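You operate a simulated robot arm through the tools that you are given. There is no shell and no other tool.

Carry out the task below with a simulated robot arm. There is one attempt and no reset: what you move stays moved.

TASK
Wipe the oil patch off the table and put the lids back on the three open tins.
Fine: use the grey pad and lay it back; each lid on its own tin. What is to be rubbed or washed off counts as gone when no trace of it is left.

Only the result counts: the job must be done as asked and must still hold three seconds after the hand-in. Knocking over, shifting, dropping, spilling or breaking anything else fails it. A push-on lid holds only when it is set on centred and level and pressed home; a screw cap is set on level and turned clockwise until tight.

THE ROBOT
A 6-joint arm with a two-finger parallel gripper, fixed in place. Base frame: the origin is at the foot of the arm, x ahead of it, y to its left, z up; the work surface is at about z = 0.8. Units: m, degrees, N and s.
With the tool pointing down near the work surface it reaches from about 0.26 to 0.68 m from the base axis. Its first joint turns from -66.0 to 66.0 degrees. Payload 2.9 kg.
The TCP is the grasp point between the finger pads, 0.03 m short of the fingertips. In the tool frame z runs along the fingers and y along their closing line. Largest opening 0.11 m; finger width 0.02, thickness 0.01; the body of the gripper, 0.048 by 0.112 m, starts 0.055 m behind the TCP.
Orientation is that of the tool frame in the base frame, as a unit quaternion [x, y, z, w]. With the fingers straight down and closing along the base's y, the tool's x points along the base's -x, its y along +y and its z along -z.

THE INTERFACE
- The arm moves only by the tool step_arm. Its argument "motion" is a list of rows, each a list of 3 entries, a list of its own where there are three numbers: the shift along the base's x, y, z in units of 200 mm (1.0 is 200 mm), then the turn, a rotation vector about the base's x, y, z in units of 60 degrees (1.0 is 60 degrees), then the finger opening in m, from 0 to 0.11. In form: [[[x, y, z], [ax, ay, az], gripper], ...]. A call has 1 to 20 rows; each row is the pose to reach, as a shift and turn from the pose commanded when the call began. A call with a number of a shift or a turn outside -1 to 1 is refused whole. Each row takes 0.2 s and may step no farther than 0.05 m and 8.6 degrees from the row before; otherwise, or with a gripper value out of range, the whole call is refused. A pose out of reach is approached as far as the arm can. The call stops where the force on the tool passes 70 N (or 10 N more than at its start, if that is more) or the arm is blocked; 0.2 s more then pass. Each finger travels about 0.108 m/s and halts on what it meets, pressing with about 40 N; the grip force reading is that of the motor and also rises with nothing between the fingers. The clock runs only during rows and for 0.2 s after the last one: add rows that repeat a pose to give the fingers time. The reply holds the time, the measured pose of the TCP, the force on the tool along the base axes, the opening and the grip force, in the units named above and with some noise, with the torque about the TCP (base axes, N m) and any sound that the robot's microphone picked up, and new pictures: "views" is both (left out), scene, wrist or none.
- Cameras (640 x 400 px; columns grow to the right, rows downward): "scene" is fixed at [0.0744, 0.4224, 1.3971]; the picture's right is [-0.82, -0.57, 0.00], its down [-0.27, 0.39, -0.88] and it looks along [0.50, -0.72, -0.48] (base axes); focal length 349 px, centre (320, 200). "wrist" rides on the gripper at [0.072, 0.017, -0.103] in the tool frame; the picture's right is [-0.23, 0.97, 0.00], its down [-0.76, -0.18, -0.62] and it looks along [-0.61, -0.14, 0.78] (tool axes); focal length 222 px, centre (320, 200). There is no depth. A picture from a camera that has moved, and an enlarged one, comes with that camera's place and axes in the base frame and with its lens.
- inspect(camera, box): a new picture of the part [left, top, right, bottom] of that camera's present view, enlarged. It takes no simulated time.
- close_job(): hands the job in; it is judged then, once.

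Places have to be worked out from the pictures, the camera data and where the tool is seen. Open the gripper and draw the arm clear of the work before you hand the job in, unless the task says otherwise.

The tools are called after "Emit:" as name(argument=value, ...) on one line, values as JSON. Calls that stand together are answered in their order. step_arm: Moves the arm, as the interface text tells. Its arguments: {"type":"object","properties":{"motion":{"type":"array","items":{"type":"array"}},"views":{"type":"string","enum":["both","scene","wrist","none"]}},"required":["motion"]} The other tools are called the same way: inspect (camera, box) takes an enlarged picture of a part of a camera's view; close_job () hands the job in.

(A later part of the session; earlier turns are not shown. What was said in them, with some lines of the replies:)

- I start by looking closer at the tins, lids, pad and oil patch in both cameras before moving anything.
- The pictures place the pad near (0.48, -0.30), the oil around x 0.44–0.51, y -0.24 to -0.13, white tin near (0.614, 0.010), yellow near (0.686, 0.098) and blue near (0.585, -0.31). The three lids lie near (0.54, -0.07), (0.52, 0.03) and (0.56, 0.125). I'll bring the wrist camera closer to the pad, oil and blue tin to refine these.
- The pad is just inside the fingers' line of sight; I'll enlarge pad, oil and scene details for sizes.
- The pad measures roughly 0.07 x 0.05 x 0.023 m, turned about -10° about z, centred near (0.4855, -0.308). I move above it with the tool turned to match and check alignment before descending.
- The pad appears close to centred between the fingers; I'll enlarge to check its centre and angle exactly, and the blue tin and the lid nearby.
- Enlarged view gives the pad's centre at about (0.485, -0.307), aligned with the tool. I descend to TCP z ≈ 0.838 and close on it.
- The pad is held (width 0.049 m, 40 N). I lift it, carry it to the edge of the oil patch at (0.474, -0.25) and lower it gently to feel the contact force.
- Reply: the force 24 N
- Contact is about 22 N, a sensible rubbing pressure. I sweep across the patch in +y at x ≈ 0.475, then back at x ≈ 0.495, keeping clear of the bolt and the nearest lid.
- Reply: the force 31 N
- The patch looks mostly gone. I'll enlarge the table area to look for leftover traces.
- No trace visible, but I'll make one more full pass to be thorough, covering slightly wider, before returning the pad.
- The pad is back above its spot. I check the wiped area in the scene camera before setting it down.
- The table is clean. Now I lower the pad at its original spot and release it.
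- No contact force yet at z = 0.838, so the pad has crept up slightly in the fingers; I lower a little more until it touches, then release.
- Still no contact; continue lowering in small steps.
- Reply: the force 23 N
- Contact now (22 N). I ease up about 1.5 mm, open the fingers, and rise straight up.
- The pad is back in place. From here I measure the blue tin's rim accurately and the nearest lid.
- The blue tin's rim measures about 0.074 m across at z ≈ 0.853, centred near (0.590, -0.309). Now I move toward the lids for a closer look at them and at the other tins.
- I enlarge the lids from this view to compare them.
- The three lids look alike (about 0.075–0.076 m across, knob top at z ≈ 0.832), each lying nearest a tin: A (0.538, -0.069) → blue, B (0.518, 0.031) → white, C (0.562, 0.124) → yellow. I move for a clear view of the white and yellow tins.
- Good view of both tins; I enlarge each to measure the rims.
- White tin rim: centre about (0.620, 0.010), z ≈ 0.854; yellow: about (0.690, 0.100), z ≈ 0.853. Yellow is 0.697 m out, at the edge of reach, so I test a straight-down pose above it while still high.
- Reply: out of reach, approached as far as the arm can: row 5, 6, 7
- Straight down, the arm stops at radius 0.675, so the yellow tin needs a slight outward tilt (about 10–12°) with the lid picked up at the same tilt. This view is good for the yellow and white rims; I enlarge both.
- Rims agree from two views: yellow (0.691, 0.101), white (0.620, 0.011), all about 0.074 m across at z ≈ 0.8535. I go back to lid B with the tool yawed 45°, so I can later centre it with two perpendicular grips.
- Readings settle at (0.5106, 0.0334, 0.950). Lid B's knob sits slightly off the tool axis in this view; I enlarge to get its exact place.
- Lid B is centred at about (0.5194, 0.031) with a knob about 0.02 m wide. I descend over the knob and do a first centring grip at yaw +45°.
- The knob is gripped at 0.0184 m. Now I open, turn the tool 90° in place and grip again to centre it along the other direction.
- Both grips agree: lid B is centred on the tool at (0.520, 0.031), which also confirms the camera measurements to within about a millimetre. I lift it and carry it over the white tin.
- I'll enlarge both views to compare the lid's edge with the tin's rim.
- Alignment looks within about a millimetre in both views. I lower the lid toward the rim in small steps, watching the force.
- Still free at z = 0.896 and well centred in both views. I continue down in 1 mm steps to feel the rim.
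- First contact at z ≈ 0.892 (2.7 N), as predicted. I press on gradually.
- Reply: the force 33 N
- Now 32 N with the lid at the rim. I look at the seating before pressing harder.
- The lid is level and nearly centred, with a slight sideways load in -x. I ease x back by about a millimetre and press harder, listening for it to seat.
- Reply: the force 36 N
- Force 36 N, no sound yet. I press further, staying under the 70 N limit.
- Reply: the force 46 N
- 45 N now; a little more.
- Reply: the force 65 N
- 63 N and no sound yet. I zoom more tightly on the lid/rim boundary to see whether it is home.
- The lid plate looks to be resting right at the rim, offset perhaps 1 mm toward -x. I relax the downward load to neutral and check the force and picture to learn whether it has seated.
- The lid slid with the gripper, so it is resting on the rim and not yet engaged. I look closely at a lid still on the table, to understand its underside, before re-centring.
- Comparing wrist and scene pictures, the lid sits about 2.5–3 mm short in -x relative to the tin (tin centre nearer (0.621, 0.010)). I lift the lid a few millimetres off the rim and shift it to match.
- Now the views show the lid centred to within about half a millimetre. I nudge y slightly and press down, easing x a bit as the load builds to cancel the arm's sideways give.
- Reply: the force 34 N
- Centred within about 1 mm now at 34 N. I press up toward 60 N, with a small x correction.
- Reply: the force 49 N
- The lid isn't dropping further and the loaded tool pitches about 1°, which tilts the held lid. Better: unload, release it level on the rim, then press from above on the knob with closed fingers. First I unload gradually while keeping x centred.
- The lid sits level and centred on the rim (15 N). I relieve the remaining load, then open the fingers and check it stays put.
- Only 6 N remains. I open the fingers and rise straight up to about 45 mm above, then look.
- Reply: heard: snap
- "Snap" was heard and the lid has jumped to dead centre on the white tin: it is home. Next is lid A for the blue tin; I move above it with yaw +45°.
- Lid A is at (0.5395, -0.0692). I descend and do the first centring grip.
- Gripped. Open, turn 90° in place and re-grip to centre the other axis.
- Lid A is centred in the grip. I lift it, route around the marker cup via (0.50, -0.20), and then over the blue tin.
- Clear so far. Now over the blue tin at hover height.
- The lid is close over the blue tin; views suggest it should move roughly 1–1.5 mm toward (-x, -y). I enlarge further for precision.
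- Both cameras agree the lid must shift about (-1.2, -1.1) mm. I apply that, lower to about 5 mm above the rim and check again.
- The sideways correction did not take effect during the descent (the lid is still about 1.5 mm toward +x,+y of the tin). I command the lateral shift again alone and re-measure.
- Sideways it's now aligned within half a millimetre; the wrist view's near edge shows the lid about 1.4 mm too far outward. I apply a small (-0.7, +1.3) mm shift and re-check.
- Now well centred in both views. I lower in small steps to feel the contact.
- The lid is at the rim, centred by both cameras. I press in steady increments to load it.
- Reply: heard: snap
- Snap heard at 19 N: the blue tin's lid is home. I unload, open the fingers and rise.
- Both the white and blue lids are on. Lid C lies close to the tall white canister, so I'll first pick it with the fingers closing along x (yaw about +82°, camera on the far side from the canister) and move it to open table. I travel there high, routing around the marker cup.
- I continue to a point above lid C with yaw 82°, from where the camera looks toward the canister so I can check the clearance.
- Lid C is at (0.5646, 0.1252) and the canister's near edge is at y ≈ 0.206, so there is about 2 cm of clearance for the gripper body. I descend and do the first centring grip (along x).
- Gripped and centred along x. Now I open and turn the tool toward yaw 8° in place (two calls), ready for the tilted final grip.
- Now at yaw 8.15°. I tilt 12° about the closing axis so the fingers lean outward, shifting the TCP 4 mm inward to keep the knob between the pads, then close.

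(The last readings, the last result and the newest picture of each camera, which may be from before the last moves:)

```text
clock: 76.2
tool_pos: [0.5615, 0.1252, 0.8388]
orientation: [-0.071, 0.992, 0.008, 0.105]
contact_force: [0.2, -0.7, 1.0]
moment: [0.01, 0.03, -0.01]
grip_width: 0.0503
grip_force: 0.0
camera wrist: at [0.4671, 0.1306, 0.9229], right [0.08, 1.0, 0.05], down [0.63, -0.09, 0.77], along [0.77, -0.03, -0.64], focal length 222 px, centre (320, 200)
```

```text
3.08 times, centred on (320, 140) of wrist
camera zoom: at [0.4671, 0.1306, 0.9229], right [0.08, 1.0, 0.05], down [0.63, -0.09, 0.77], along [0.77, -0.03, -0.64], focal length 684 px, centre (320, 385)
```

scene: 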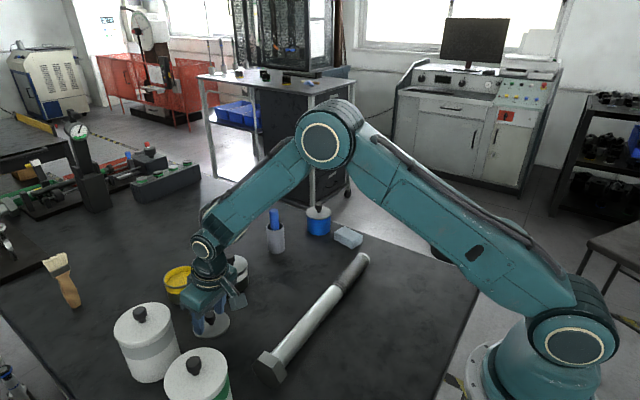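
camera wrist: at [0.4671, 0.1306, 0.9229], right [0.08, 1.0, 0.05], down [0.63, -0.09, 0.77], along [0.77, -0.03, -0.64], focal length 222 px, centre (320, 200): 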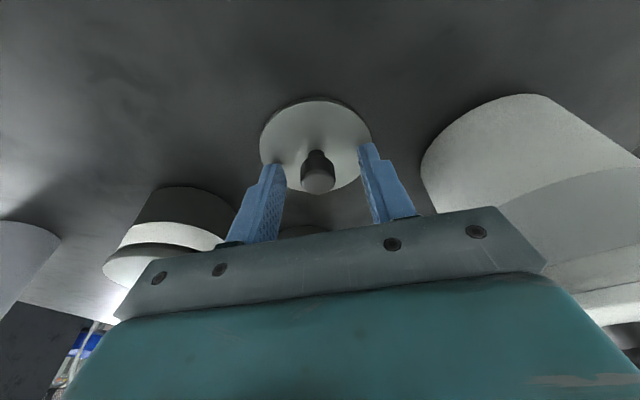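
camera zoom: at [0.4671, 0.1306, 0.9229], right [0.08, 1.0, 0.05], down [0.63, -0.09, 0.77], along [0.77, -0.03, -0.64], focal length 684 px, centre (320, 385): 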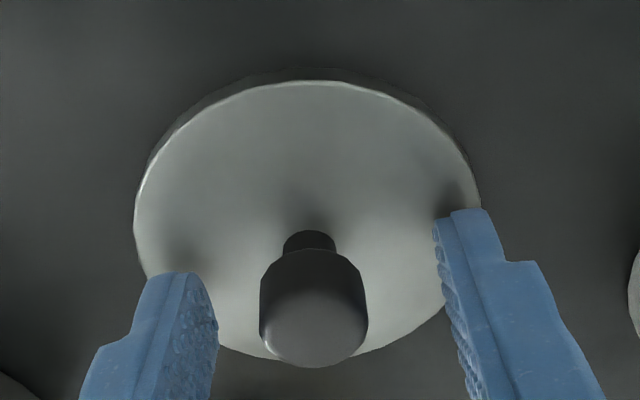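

The tilt is in place and the knob stands between the fingers. I close on it.

Emit:
step_arm(motion=[[[0, 0, 0], [0, 0, 0], 0.03], [[0, 0, 0], [0, 0, 0], 0.012], [[0, 0, 0], [0, 0, 0], 0.01], [[0, 0, 0], [0, 0, 0], 0.01]], views="none")

Emit:
inspect(camera="wrist", box=[256, 75, 384, 205])

Emit:
inspect(camera="scene", box=[170, 270, 250, 345])

```text
clock: 77.2
tool_pos: [0.562, 0.1255, 0.8378]
orientation: [-0.072, 0.992, 0.008, 0.104]
contact_force: [-1.0, -0.3, 0.4]
moment: [-0.01, 0.02, 0.02]
grip_width: 0.0182
grip_force: 40.4
```

```text
3.08 times, centred on (320, 140) of wrist
camera zoom: at [0.4672, 0.1306, 0.923], right [0.08, 1.0, 0.05], down [0.63, -0.09, 0.77], along [0.77, -0.03, -0.64], focal length 684 px, centre (320, 385)
```

zoom: 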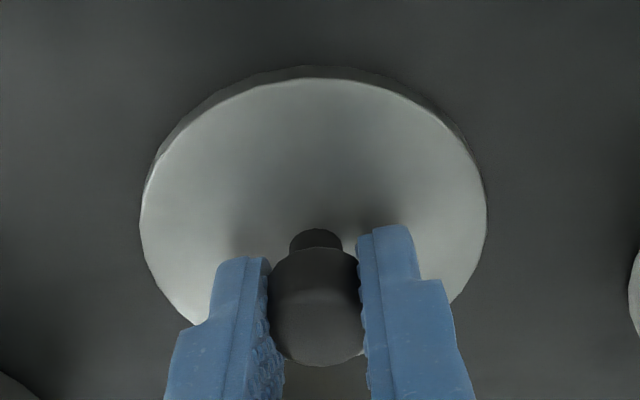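

```text
5.33 times, centred on (210, 308) of scene
camera zoom: at [0.0744, 0.4224, 1.3971], right [-0.82, -0.57, 0.0], down [-0.27, 0.39, -0.88], along [0.5, -0.72, -0.48], focal length 1862 px, centre (907, -373)
```

zoom: 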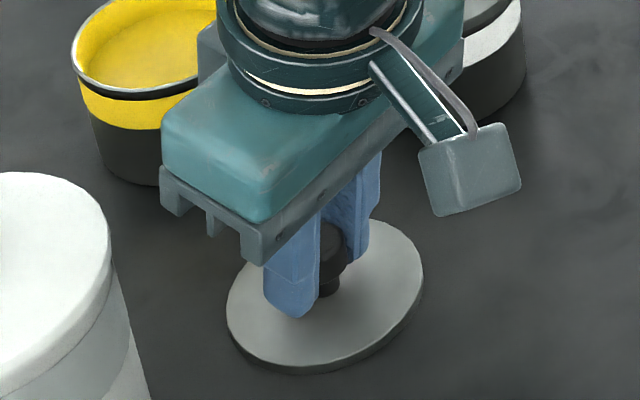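

The knob is held (0.0182 m). I lift lid C, keeping the tilt fixed, and carry it out over the yellow tin.

Emit:
step_arm(motion=[[[0, 0, 0.12], [0, 0, 0], 0.01], [[0, 0, 0.26], [0, 0, 0], 0.01], [[0, 0, 0.39], [0, 0, 0], 0.01], [[0.15, -0.03, 0.39], [0, 0, 0], 0.01], [[0.31, -0.06, 0.39], [0, 0, 0], 0.01], [[0.47, -0.095, 0.39], [0, 0, 0], 0.01], [[0.57, -0.115, 0.39], [0, 0, 0], 0.01], [[0.627, -0.125, 0.39], [0, 0, 0], 0.01], [[0.627, -0.125, 0.39], [0, 0, 0], 0.01]], views="both")

Emit:
step_arm(motion=[[[0, 0, 0], [0, 0, 0], 0.01]], views="none")

Emit:
inspect(camera="wrist", box=[256, 75, 384, 205])

Emit:
inspect(camera="scene", box=[154, 244, 214, 306])

```text
clock: 79.2
tool_pos: [0.6871, 0.0999, 0.9167]
orientation: [-0.071, 0.992, 0.008, 0.104]
contact_force: [0.6, -0.2, -0.1]
moment: [-0.01, 0.0, 0.0]
grip_width: 0.0181
grip_force: 40.4
camera wrist: at [0.5931, 0.1051, 1.0023], right [0.08, 1.0, 0.05], down [0.63, -0.09, 0.77], along [0.77, -0.03, -0.64], focal length 222 px, centre (320, 200)
```

scene: 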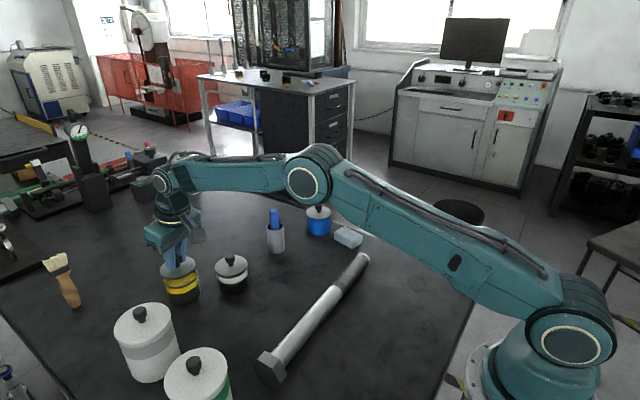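
wrist: 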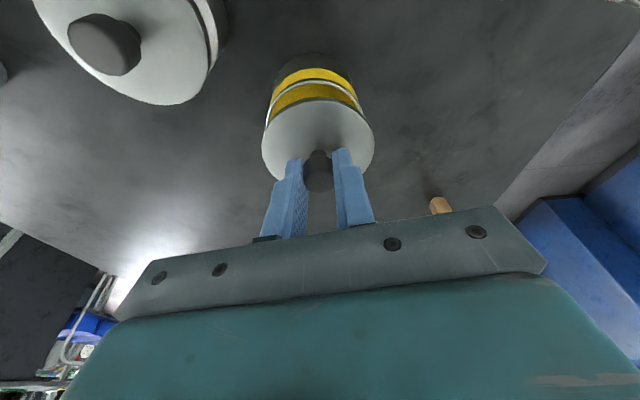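

```text
clock: 79.6
tool_pos: [0.6875, 0.1003, 0.918]
orientation: [-0.071, 0.992, 0.007, 0.105]
contact_force: [-0.8, -0.1, -0.2]
moment: [0.0, 0.02, 0.0]
grip_width: 0.0186
grip_force: 40.0
```

```text
3.08 times, centred on (320, 140) of wrist
camera zoom: at [0.593, 0.1052, 1.0023], right [0.08, 1.0, 0.05], down [0.63, -0.09, 0.77], along [0.77, -0.03, -0.64], focal length 684 px, centre (320, 385)
```

zoom: 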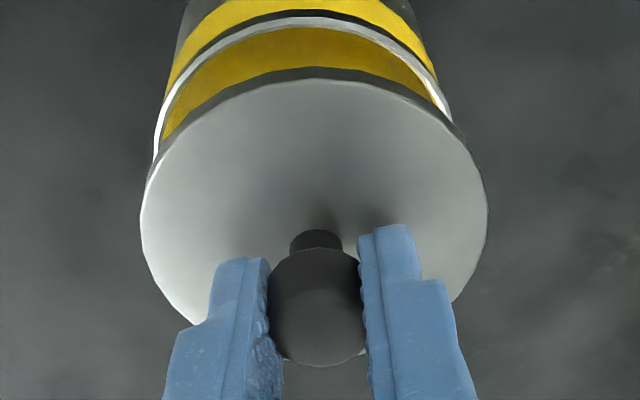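

```text
6.45 times, centred on (184, 275) of scene
camera zoom: at [0.0744, 0.4224, 1.3971], right [-0.82, -0.57, 0.0], down [-0.27, 0.39, -0.88], along [0.5, -0.72, -0.48], focal length 2252 px, centre (1197, -284)
```

zoom: 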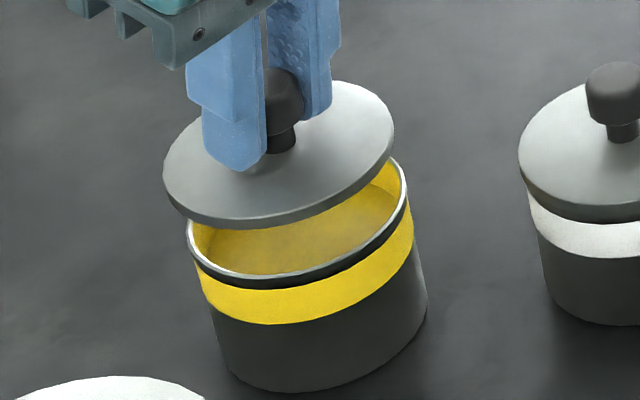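

The arm reaches with the tilt and the lid is level. I enlarge both views to measure its offset from the yellow rim.

Emit:
inspect(camera="wrist", box=[276, 68, 364, 123])

Emit:
inspect(camera="scene", box=[162, 254, 206, 292])

```text
7.27 times, centred on (320, 96) of wrist
camera zoom: at [0.593, 0.1052, 1.0023], right [0.08, 1.0, 0.05], down [0.63, -0.09, 0.77], along [0.77, -0.03, -0.64], focal length 1615 px, centre (320, 960)
```

zoom: 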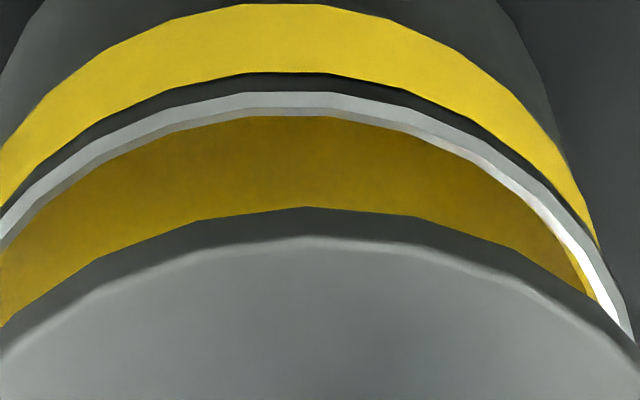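

```text
10.53 times, centred on (184, 273) of scene
camera zoom: at [0.0744, 0.4224, 1.3971], right [-0.82, -0.57, 0.0], down [-0.27, 0.39, -0.88], along [0.5, -0.72, -0.48], focal length 3675 px, centre (1752, -568)
```

zoom: 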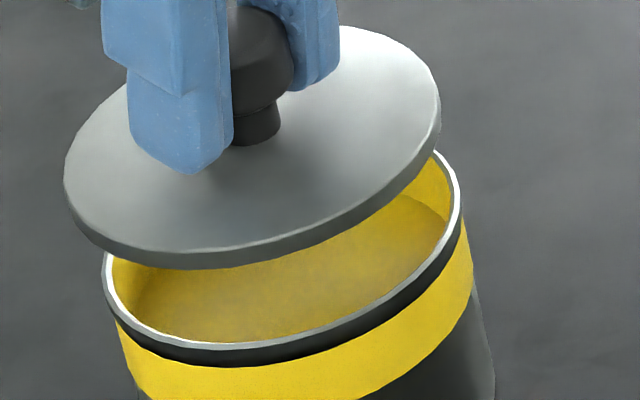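

Offsets are small (about 1 mm or less). I lower to roughly 5 mm above the rim with a slight -y nudge, then measure again at closer range.

Emit:
step_arm(motion=[[[0, -0.002, -0.035], [0, 0, 0], 0.01], [[0, -0.003, -0.07], [0, 0, 0], 0.01], [[0, -0.003, -0.092], [0, 0, 0], 0.01], [[0, -0.003, -0.092], [0, 0, 0], 0.01]], views="none")

Emit:
step_arm(motion=[[[0, 0, 0], [0, 0, 0], 0.01]], views="none")

Emit:
inspect(camera="wrist", box=[276, 68, 364, 123])

Emit:
inspect(camera="scene", box=[162, 254, 206, 292])

```text
clock: 80.6
tool_pos: [0.6877, 0.1003, 0.8985]
orientation: [-0.072, 0.992, 0.007, 0.104]
contact_force: [0.0, 0.6, -0.9]
moment: [0.0, -0.01, -0.01]
grip_width: 0.0188
grip_force: 40.0
```

```text
clock: 81.0
tool_pos: [0.688, 0.1005, 0.8973]
orientation: [-0.071, 0.992, 0.008, 0.104]
contact_force: [0.0, -0.4, -0.9]
moment: [0.03, 0.01, -0.01]
grip_width: 0.0189
grip_force: 40.1
```

```text
7.27 times, centred on (320, 96) of wrist
camera zoom: at [0.5928, 0.105, 0.9829], right [0.08, 1.0, 0.05], down [0.63, -0.09, 0.77], along [0.77, -0.03, -0.64], focal length 1615 px, centre (320, 960)
```

zoom: 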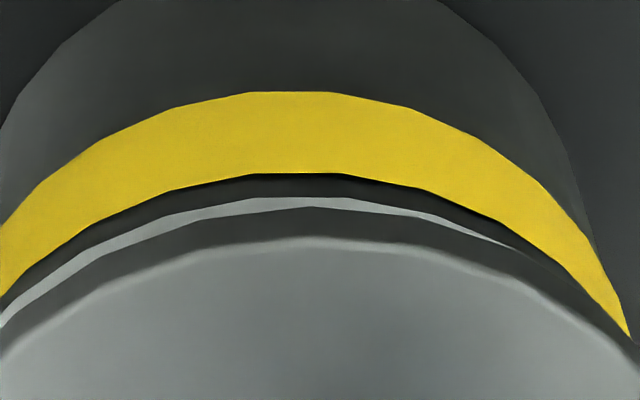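

```text
10.53 times, centred on (184, 273) of scene
camera zoom: at [0.0744, 0.4224, 1.3971], right [-0.82, -0.57, 0.0], down [-0.27, 0.39, -0.88], along [0.5, -0.72, -0.48], focal length 3675 px, centre (1752, -568)
```

zoom: 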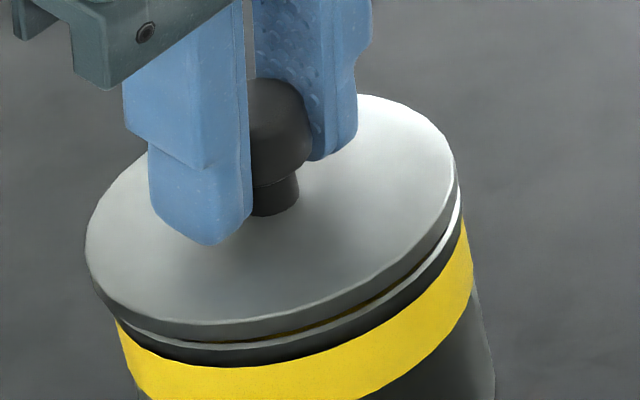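

Remaining error is about 0.7 mm in y. I nudge -y and lower in small steps to contact.

Emit:
step_arm(motion=[[[0, -0.004, 0], [0, 0, 0], 0.01], [[0, -0.004, -0.006], [0, 0, 0], 0.01], [[0, -0.004, -0.012], [0, 0, 0], 0.01], [[0, -0.004, -0.018], [0, 0, 0], 0.01], [[0, -0.004, -0.018], [0, 0, 0], 0.01]], views="none")

Emit:
inspect(camera="wrist", box=[276, 68, 364, 123])

Emit:
inspect(camera="scene", box=[162, 254, 206, 292])

```text
clock: 82.2
tool_pos: [0.6869, 0.0992, 0.8946]
orientation: [-0.071, 0.992, 0.007, 0.104]
contact_force: [-0.9, 0.1, 0.2]
moment: [-0.01, 0.0, 0.0]
grip_width: 0.0188
grip_force: 39.5
```

```text
7.27 times, centred on (320, 96) of wrist
camera zoom: at [0.593, 0.1037, 0.9795], right [0.08, 1.0, 0.05], down [0.63, -0.09, 0.77], along [0.77, -0.03, -0.64], focal length 1615 px, centre (320, 960)
```

zoom: 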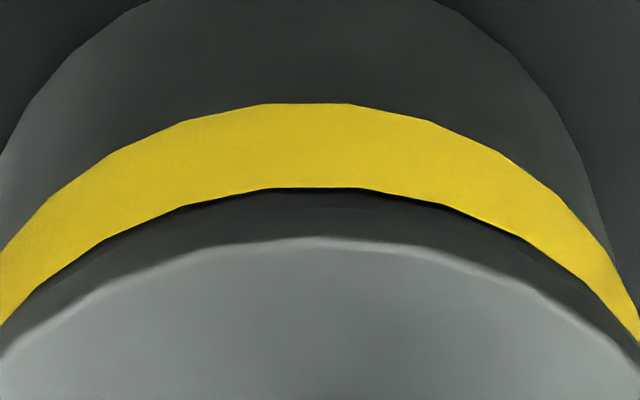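

```text
10.53 times, centred on (184, 273) of scene
camera zoom: at [0.0744, 0.4224, 1.3971], right [-0.82, -0.57, 0.0], down [-0.27, 0.39, -0.88], along [0.5, -0.72, -0.48], focal length 3675 px, centre (1752, -568)
```

zoom: 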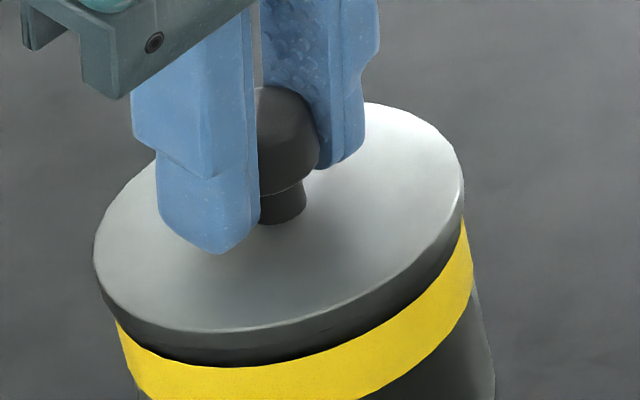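

Centred within about half a millimetre. I keep pressing down gently, listening for the snap.

Emit:
step_arm(motion=[[[0, 0.002, -0.006], [0, 0, 0], 0.01], [[0, 0.002, -0.012], [0, 0, 0], 0.01], [[0, 0.002, -0.017], [0, 0, 0], 0.01], [[0, 0.002, -0.017], [0, 0, 0], 0.01]], views="none")

```text
clock: 83.2
tool_pos: [0.6872, 0.0996, 0.8947]
orientation: [-0.071, 0.992, 0.008, 0.107]
contact_force: [-11.7, -3.2, 27.2]
moment: [-0.06, 0.36, 0.05]
grip_width: 0.0191
grip_force: 40.0
heard: snap
```

Snap heard at 27 N: the yellow lid is on. I unload, open the fingers and back off along the finger direction (up and slightly inward).

Emit:
step_arm(motion=[[[-0.002, 0, 0.008], [0, 0, 0], 0.01], [[-0.003, 0, 0.015], [0, 0, 0], 0.012], [[-0.003, 0, 0.015], [0, 0, 0], 0.03], [[-0.003, 0, 0.015], [0, 0, 0], 0.045], [[-0.02, -0.003, 0.1], [0, 0, 0], 0.045], [[-0.06, -0.009, 0.25], [0, 0, 0], 0.045], [[-0.1, -0.015, 0.4], [0, 0, 0], 0.045]], views="both")

Emit:
inspect(camera="scene", box=[150, 240, 270, 310])

```text
clock: 84.8
tool_pos: [0.6676, 0.0968, 0.9698]
orientation: [-0.072, 0.992, 0.008, 0.104]
contact_force: [0.3, -0.5, 0.6]
moment: [0.02, 0.02, 0.02]
grip_width: 0.045
grip_force: 0.1
camera wrist: at [0.5729, 0.1018, 1.0547], right [0.08, 1.0, 0.05], down [0.64, -0.09, 0.77], along [0.77, -0.03, -0.64], focal length 222 px, centre (320, 200)
```

scene: 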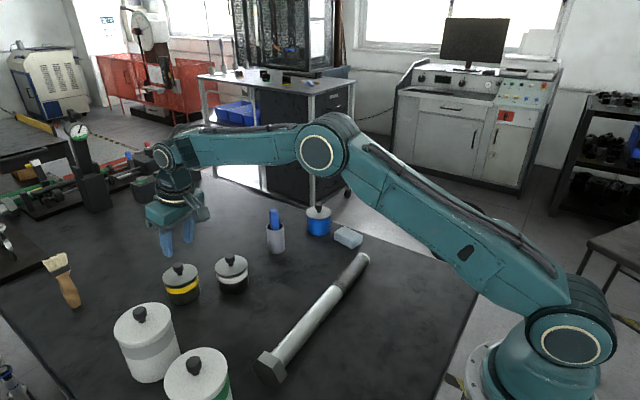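
wrist: 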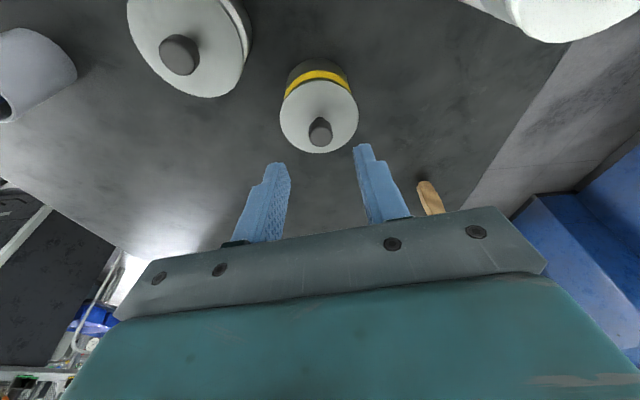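

```text
5.33 times, centred on (210, 275) of scene
camera zoom: at [0.0743, 0.4224, 1.3971], right [-0.82, -0.57, 0.0], down [-0.27, 0.39, -0.88], along [0.5, -0.72, -0.48], focal length 1862 px, centre (907, -200)
```

zoom: 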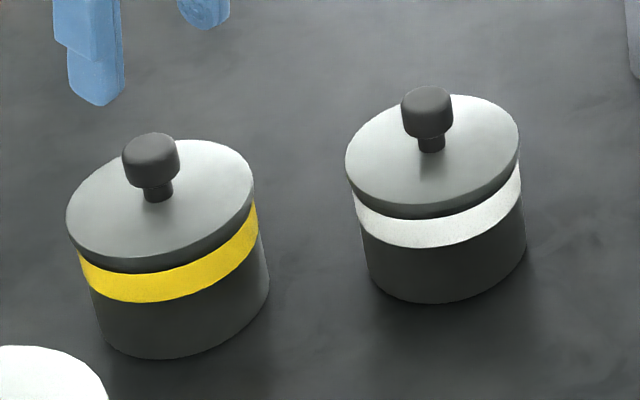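

All three lids sit level and centred. I now untilt, retreat upward, and go look closely at the wiped area once more.

Emit:
step_arm(motion=[[[-0.05, -0.02, 0.2], [-0.005, 0.033, 0], 0.06], [[-0.2, -0.1, 0.35], [-0.0113, 0.079, 0], 0.08], [[-0.38, -0.22, 0.4], [-0.017, 0.119, 0], 0.1], [[-0.56, -0.36, 0.4], [-0.0226, 0.158, 0], 0.11], [[-0.75, -0.5, 0.4], [-0.0283, 0.198, 0], 0.11]], views="none")

Emit:
step_arm(motion=[[[-0.1, -0.18, -0.05], [0, 0, -0.03], 0.11], [[-0.2, -0.36, -0.1], [0, 0, -0.06], 0.11], [[-0.3, -0.54, -0.15], [0, 0, -0.09], 0.11], [[-0.4, -0.72, -0.2], [0, 0, -0.12], 0.11], [[-0.5, -0.9, -0.25], [0, 0, -0.135], 0.11], [[-0.5, -0.9, -0.25], [0, 0, -0.135], 0.11]], views="both")

Emit:
inspect(camera="wrist", box=[220, 80, 420, 205])

Emit:
inspect(camera="scene", box=[255, 190, 383, 290])

```text
clock: 86.0
tool_pos: [0.5165, -0.0023, 1.0499]
orientation: [-0.072, 0.997, 0.0, -0.001]
contact_force: [-0.2, -0.1, 1.0]
moment: [0.02, -0.02, -0.01]
grip_width: 0.1099
grip_force: 0.0
```

```text
clock: 87.4
tool_pos: [0.4179, -0.1853, 1.0027]
orientation: [-0.001, 1.0, 0.0, 0.0]
contact_force: [-0.1, 0.3, 0.3]
moment: [0.0, -0.04, -0.02]
grip_width: 0.11
grip_force: 0.1
camera wrist: at [0.3446, -0.1673, 1.1046], right [0.22, 0.97, 0.0], down [0.76, -0.18, 0.62], along [0.61, -0.14, -0.78], focal length 222 px, centre (320, 200)
```

scene: 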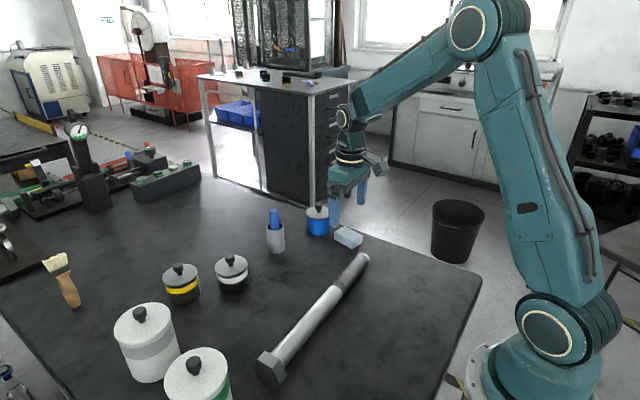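
wrist: 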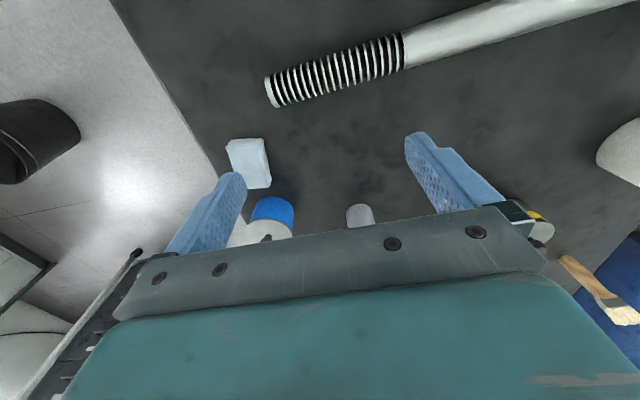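

```text
3.20 times, centred on (320, 142) of wrist
camera zoom: at [0.3446, -0.1673, 1.1046], right [0.22, 0.97, 0.0], down [0.76, -0.18, 0.62], along [0.61, -0.14, -0.78], focal length 711 px, centre (320, 384)
```

zoom: 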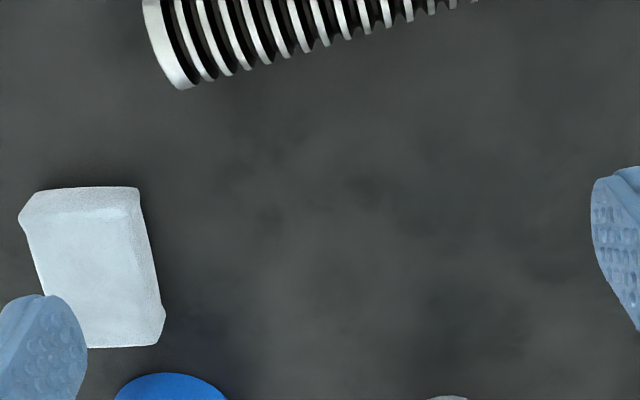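

```text
4.00 times, centred on (319, 240) of scene
camera zoom: at [0.0744, 0.4224, 1.3971], right [-0.82, -0.57, 0.0], down [-0.27, 0.39, -0.88], along [0.5, -0.72, -0.48], focal length 1396 px, centre (324, 40)
```

zoom: 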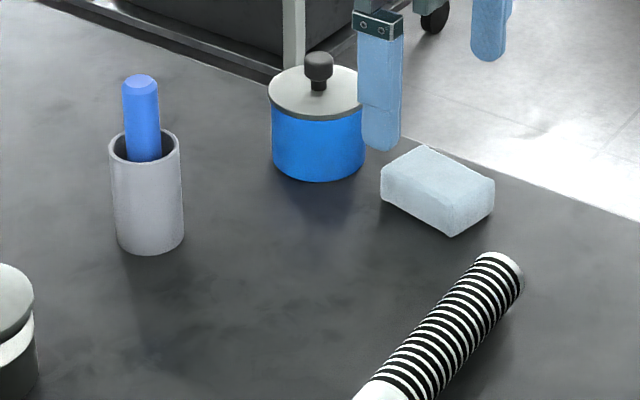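

Everything stands as wanted, but I see very faint darker smudges roughly where the oil was. I enlarge them strongly to tell residue from table mottling.

Emit:
inspect(camera="wrist", box=[280, 110, 376, 170])

Emit:
inspect(camera="wrist", box=[272, 100, 336, 170])

Emit:
inspect(camera="scene", box=[298, 248, 346, 278])

Emit:
inspect(camera="wrist", box=[460, 70, 580, 145])

```text
6.67 times, centred on (328, 140) of wrist
camera zoom: at [0.3446, -0.1673, 1.1046], right [0.22, 0.97, 0.0], down [0.76, -0.18, 0.62], along [0.61, -0.14, -0.78], focal length 1481 px, centre (267, 600)
```

zoom: 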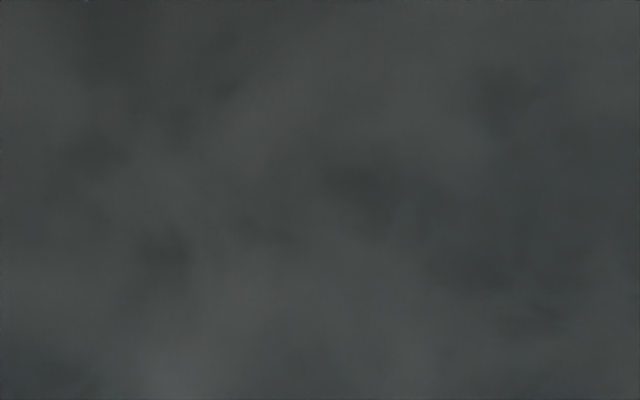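

```text
5.71 times, centred on (304, 135) of wrist
camera zoom: at [0.3446, -0.1673, 1.1046], right [0.22, 0.97, 0.0], down [0.76, -0.18, 0.62], along [0.61, -0.14, -0.78], focal length 1269 px, centre (411, 571)
```

zoom: 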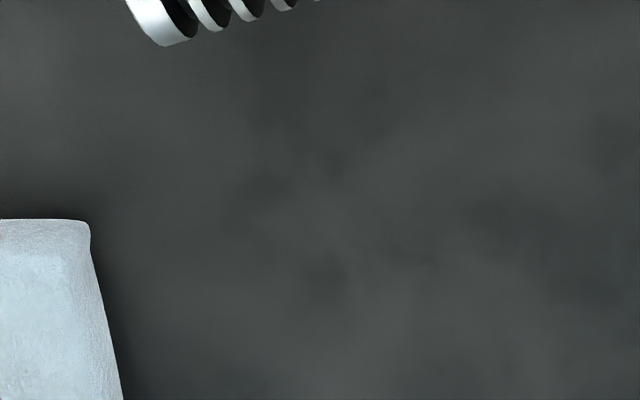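

```text
13.33 times, centred on (322, 263) of scene
camera zoom: at [0.0744, 0.4224, 1.3971], right [-0.82, -0.57, 0.0], down [-0.27, 0.39, -0.88], along [0.5, -0.72, -0.48], focal length 4655 px, centre (293, -640)
```

zoom: 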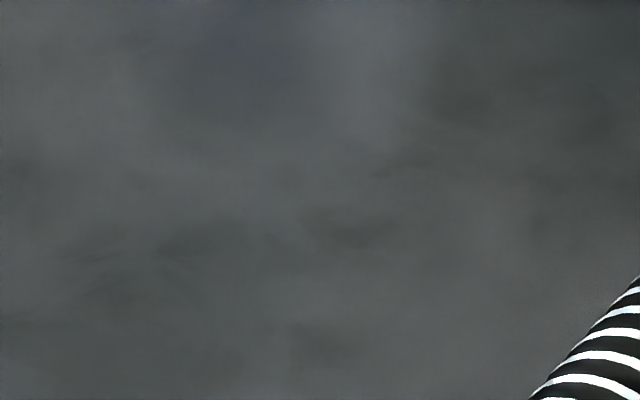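

```text
5.33 times, centred on (520, 108) of wrist
camera zoom: at [0.3446, -0.1673, 1.1046], right [0.22, 0.97, 0.0], down [0.76, -0.18, 0.62], along [0.61, -0.14, -0.78], focal length 1185 px, centre (-747, 693)
```

zoom: 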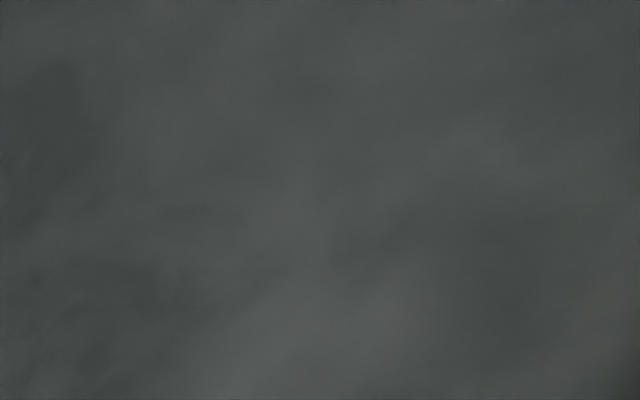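

The smudges are soft-edged like the mottling elsewhere on the table, with no sharp oil outlines. For certainty I go lower for a closer look.

Emit:
step_arm(motion=[[[0.0, -0.02, -0.15], [0, 0, 0], 0.11], [[0.0, -0.03, -0.3], [0, 0, 0], 0.11], [[0.0, -0.03, -0.42], [0, 0, 0], 0.11], [[0.0, -0.03, -0.42], [0, 0, 0], 0.11]], views="wrist")

Emit:
inspect(camera="wrist", box=[240, 80, 400, 180])

Emit:
inspect(camera="wrist", box=[280, 120, 376, 180])

```text
clock: 88.4
tool_pos: [0.4176, -0.1916, 0.9176]
orientation: [-0.001, 1.0, 0.0, 0.0]
contact_force: [0.0, -0.2, 0.0]
moment: [-0.01, 0.01, -0.04]
grip_width: 0.1102
grip_force: 0.1
camera wrist: at [0.3437, -0.1725, 1.0183], right [0.23, 0.97, 0.0], down [0.76, -0.18, 0.62], along [0.61, -0.14, -0.78], focal length 222 px, centre (320, 200)
```

wrist: 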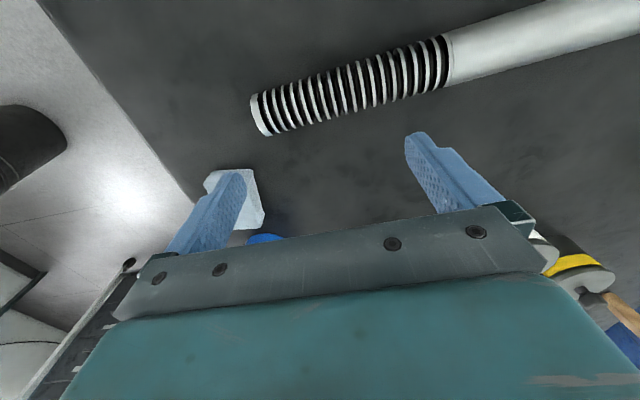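

```text
4.00 times, centred on (320, 130) of wrist
camera zoom: at [0.3437, -0.1725, 1.0183], right [0.23, 0.97, 0.0], down [0.76, -0.18, 0.62], along [0.61, -0.14, -0.78], focal length 888 px, centre (320, 480)
```

zoom: 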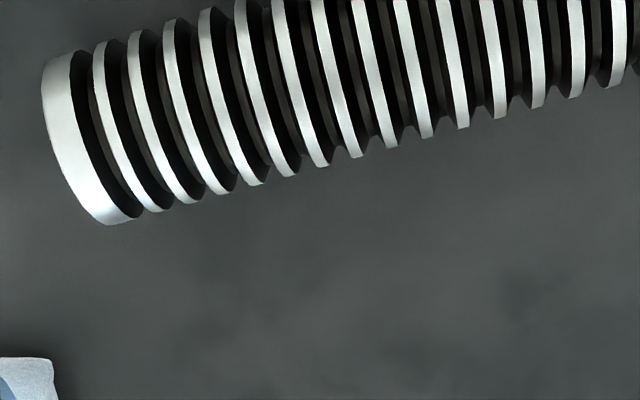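

```text
6.67 times, centred on (328, 150) of wrist
camera zoom: at [0.3437, -0.1725, 1.0183], right [0.23, 0.97, 0.0], down [0.76, -0.18, 0.62], along [0.61, -0.14, -0.78], focal length 1481 px, centre (267, 533)
```

zoom: 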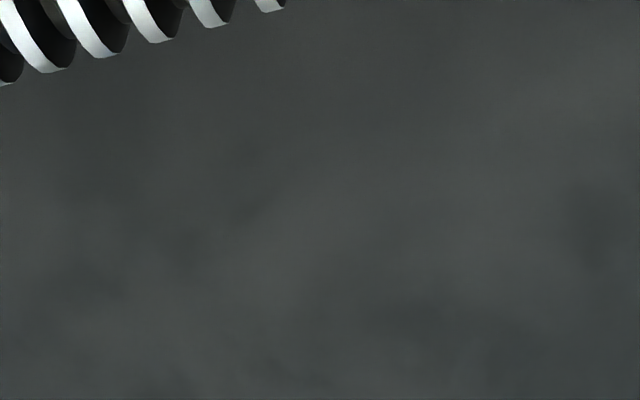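

Close up, the surface shows only the table's own soft mottling, so the oil is gone. I draw the arm up and clear with the gripper open and take one last look.

Emit:
step_arm(motion=[[[0, 0, 0.2], [0, 0, 0], 0.11], [[-0.03, 0.05, 0.4], [0, 0, 0], 0.11], [[-0.06, 0.15, 0.6], [0, 0, 0], 0.11], [[-0.1, 0.3, 0.8], [0, 0, 0], 0.11], [[-0.15, 0.45, 0.95], [0, 0, 0], 0.11], [[-0.2, 0.55, 1.0], [0, 0, 0], 0.11], [[-0.2, 0.55, 1.0], [0, 0, 0], 0.11]], views="both")

Emit:
inspect(camera="scene", box=[140, 190, 400, 352])

```text
refused: row 4 steps farther than a row can; nothing moved
```

```text
2.46 times, centred on (270, 271) of scene
camera zoom: at [0.0744, 0.4224, 1.3971], right [-0.82, -0.57, 0.0], down [-0.27, 0.39, -0.88], along [0.5, -0.72, -0.48], focal length 859 px, centre (443, 25)
```

zoom: 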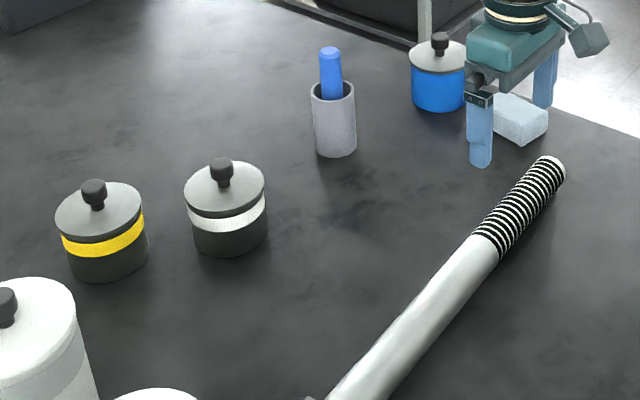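

One row stepped too far, so nothing moved; I retry the retreat with smaller steps.

Emit:
step_arm(motion=[[[0, 0, 0.15], [0, 0, 0], 0.11], [[0, 0, 0.32], [0, 0, 0], 0.11], [[-0.03, 0.08, 0.5], [0, 0, 0], 0.11], [[-0.06, 0.18, 0.65], [0, 0, 0], 0.11], [[-0.1, 0.3, 0.8], [0, 0, 0], 0.11], [[-0.14, 0.42, 0.92], [0, 0, 0], 0.11], [[-0.18, 0.52, 1.0], [0, 0, 0], 0.11], [[-0.18, 0.52, 1.0], [0, 0, 0], 0.11]], views="both")

Emit:
inspect(camera="scene", box=[140, 190, 400, 352])

```text
clock: 90.2
tool_pos: [0.3802, -0.0854, 1.1176]
orientation: [0.0, 1.0, 0.0, 0.0]
contact_force: [0.2, 1.0, 0.2]
moment: [0.03, 0.04, 0.0]
grip_width: 0.1098
grip_force: 0.1
camera wrist: at [0.3076, -0.0679, 1.2196], right [0.23, 0.97, 0.0], down [0.76, -0.18, 0.62], along [0.61, -0.14, -0.78], focal length 222 px, centre (320, 200)
```

scene: 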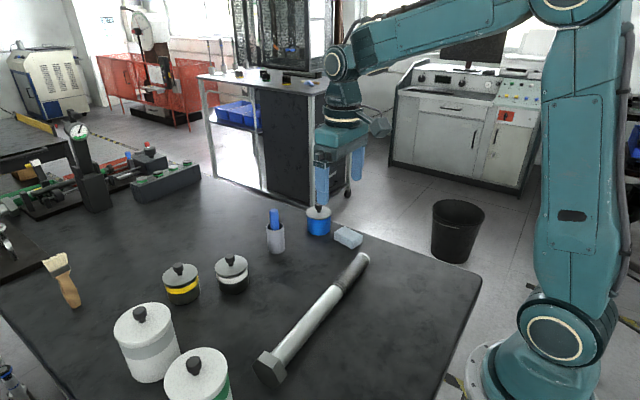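
wrist: 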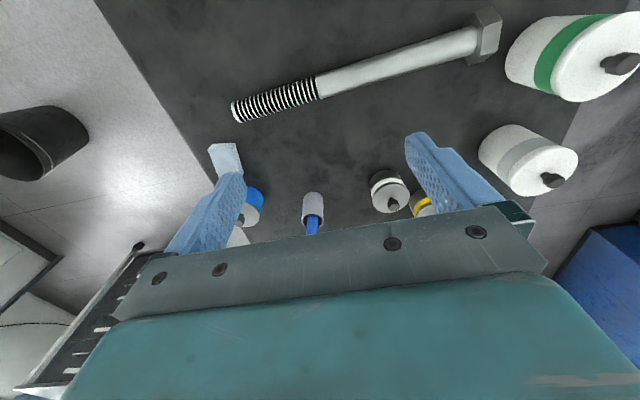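

```text
2.46 times, centred on (270, 271) of scene
camera zoom: at [0.0743, 0.4224, 1.3971], right [-0.82, -0.57, 0.0], down [-0.27, 0.39, -0.88], along [0.5, -0.72, -0.48], focal length 859 px, centre (443, 25)
```

zoom: 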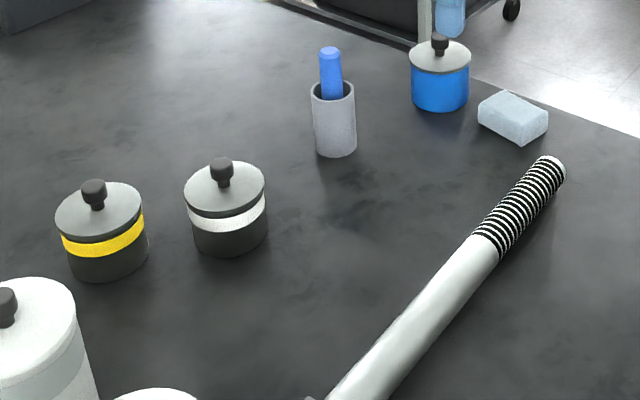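

All looks right. One last strong zoom on a faint mark near (0.51, -0.17), where small oil droplets had been, before handing in.

Emit:
inspect(camera="scene", box=[302, 254, 330, 272])

Emit:
inspect(camera="wrist", box=[248, 120, 308, 180])

Emit:
inspect(camera="scene", box=[240, 300, 280, 325])

```text
16.00 times, centred on (316, 263) of scene
camera zoom: at [0.0743, 0.4224, 1.3971], right [-0.82, -0.57, 0.0], down [-0.27, 0.39, -0.88], along [0.5, -0.72, -0.48], focal length 5586 px, centre (384, -808)
```

zoom: 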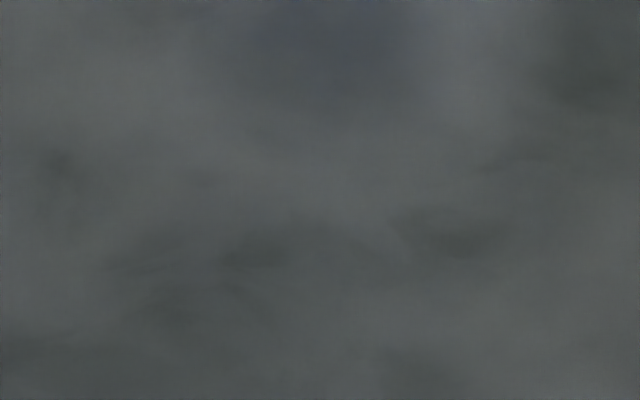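

```text
6.67 times, centred on (278, 150) of wrist
camera zoom: at [0.3076, -0.0679, 1.2196], right [0.23, 0.97, 0.0], down [0.76, -0.18, 0.62], along [0.61, -0.14, -0.78], focal length 1481 px, centre (600, 533)
```

zoom: 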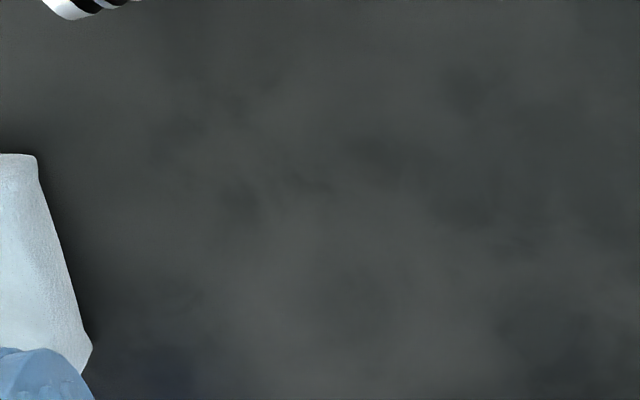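

```text
16.00 times, centred on (260, 312) of scene
camera zoom: at [0.0743, 0.4224, 1.3971], right [-0.82, -0.57, 0.0], down [-0.27, 0.39, -0.88], along [0.5, -0.72, -0.48], focal length 5586 px, centre (1280, -1600)
```

zoom: 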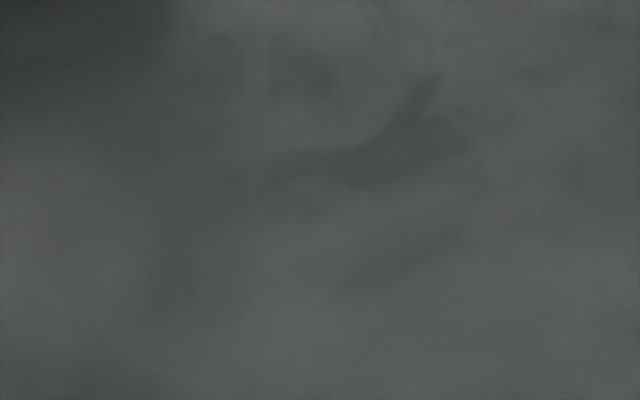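

The untouched table shows the same soft mottling, so no oil is left. The three lids snapped home, the pad is back in its place, the gripper is open and the arm is clear, so I hand in.

Emit:
close_job()

```text
The job is handed in.
```

The job is handed in. The oil patch is wiped off, all three tins have lids on, and the grey pad is back in its place.

- **Oil:** I made two full passes with the pad. In the close-ups afterwards, the wiped area showed only the same soft mottling as the untouched table.
- **Lids:** The microphone picked up a snap for each of the three lids, and each one looked centred and level afterwards. For the white tin the snap came as I let go of the lid, after pressing it to about 63 N; the blue and yellow ones snapped at about 19 N and 27 N.
- **Matching lids to tins:** All three lids looked the same and measured the same size to within about 1 mm. I gave each tin the lid lying nearest it, but nothing visible showed which lid belonged to which tin.
- **Other objects:** I saw nothing else moved or knocked over. At hand-in the gripper was open and the arm clear of the work.
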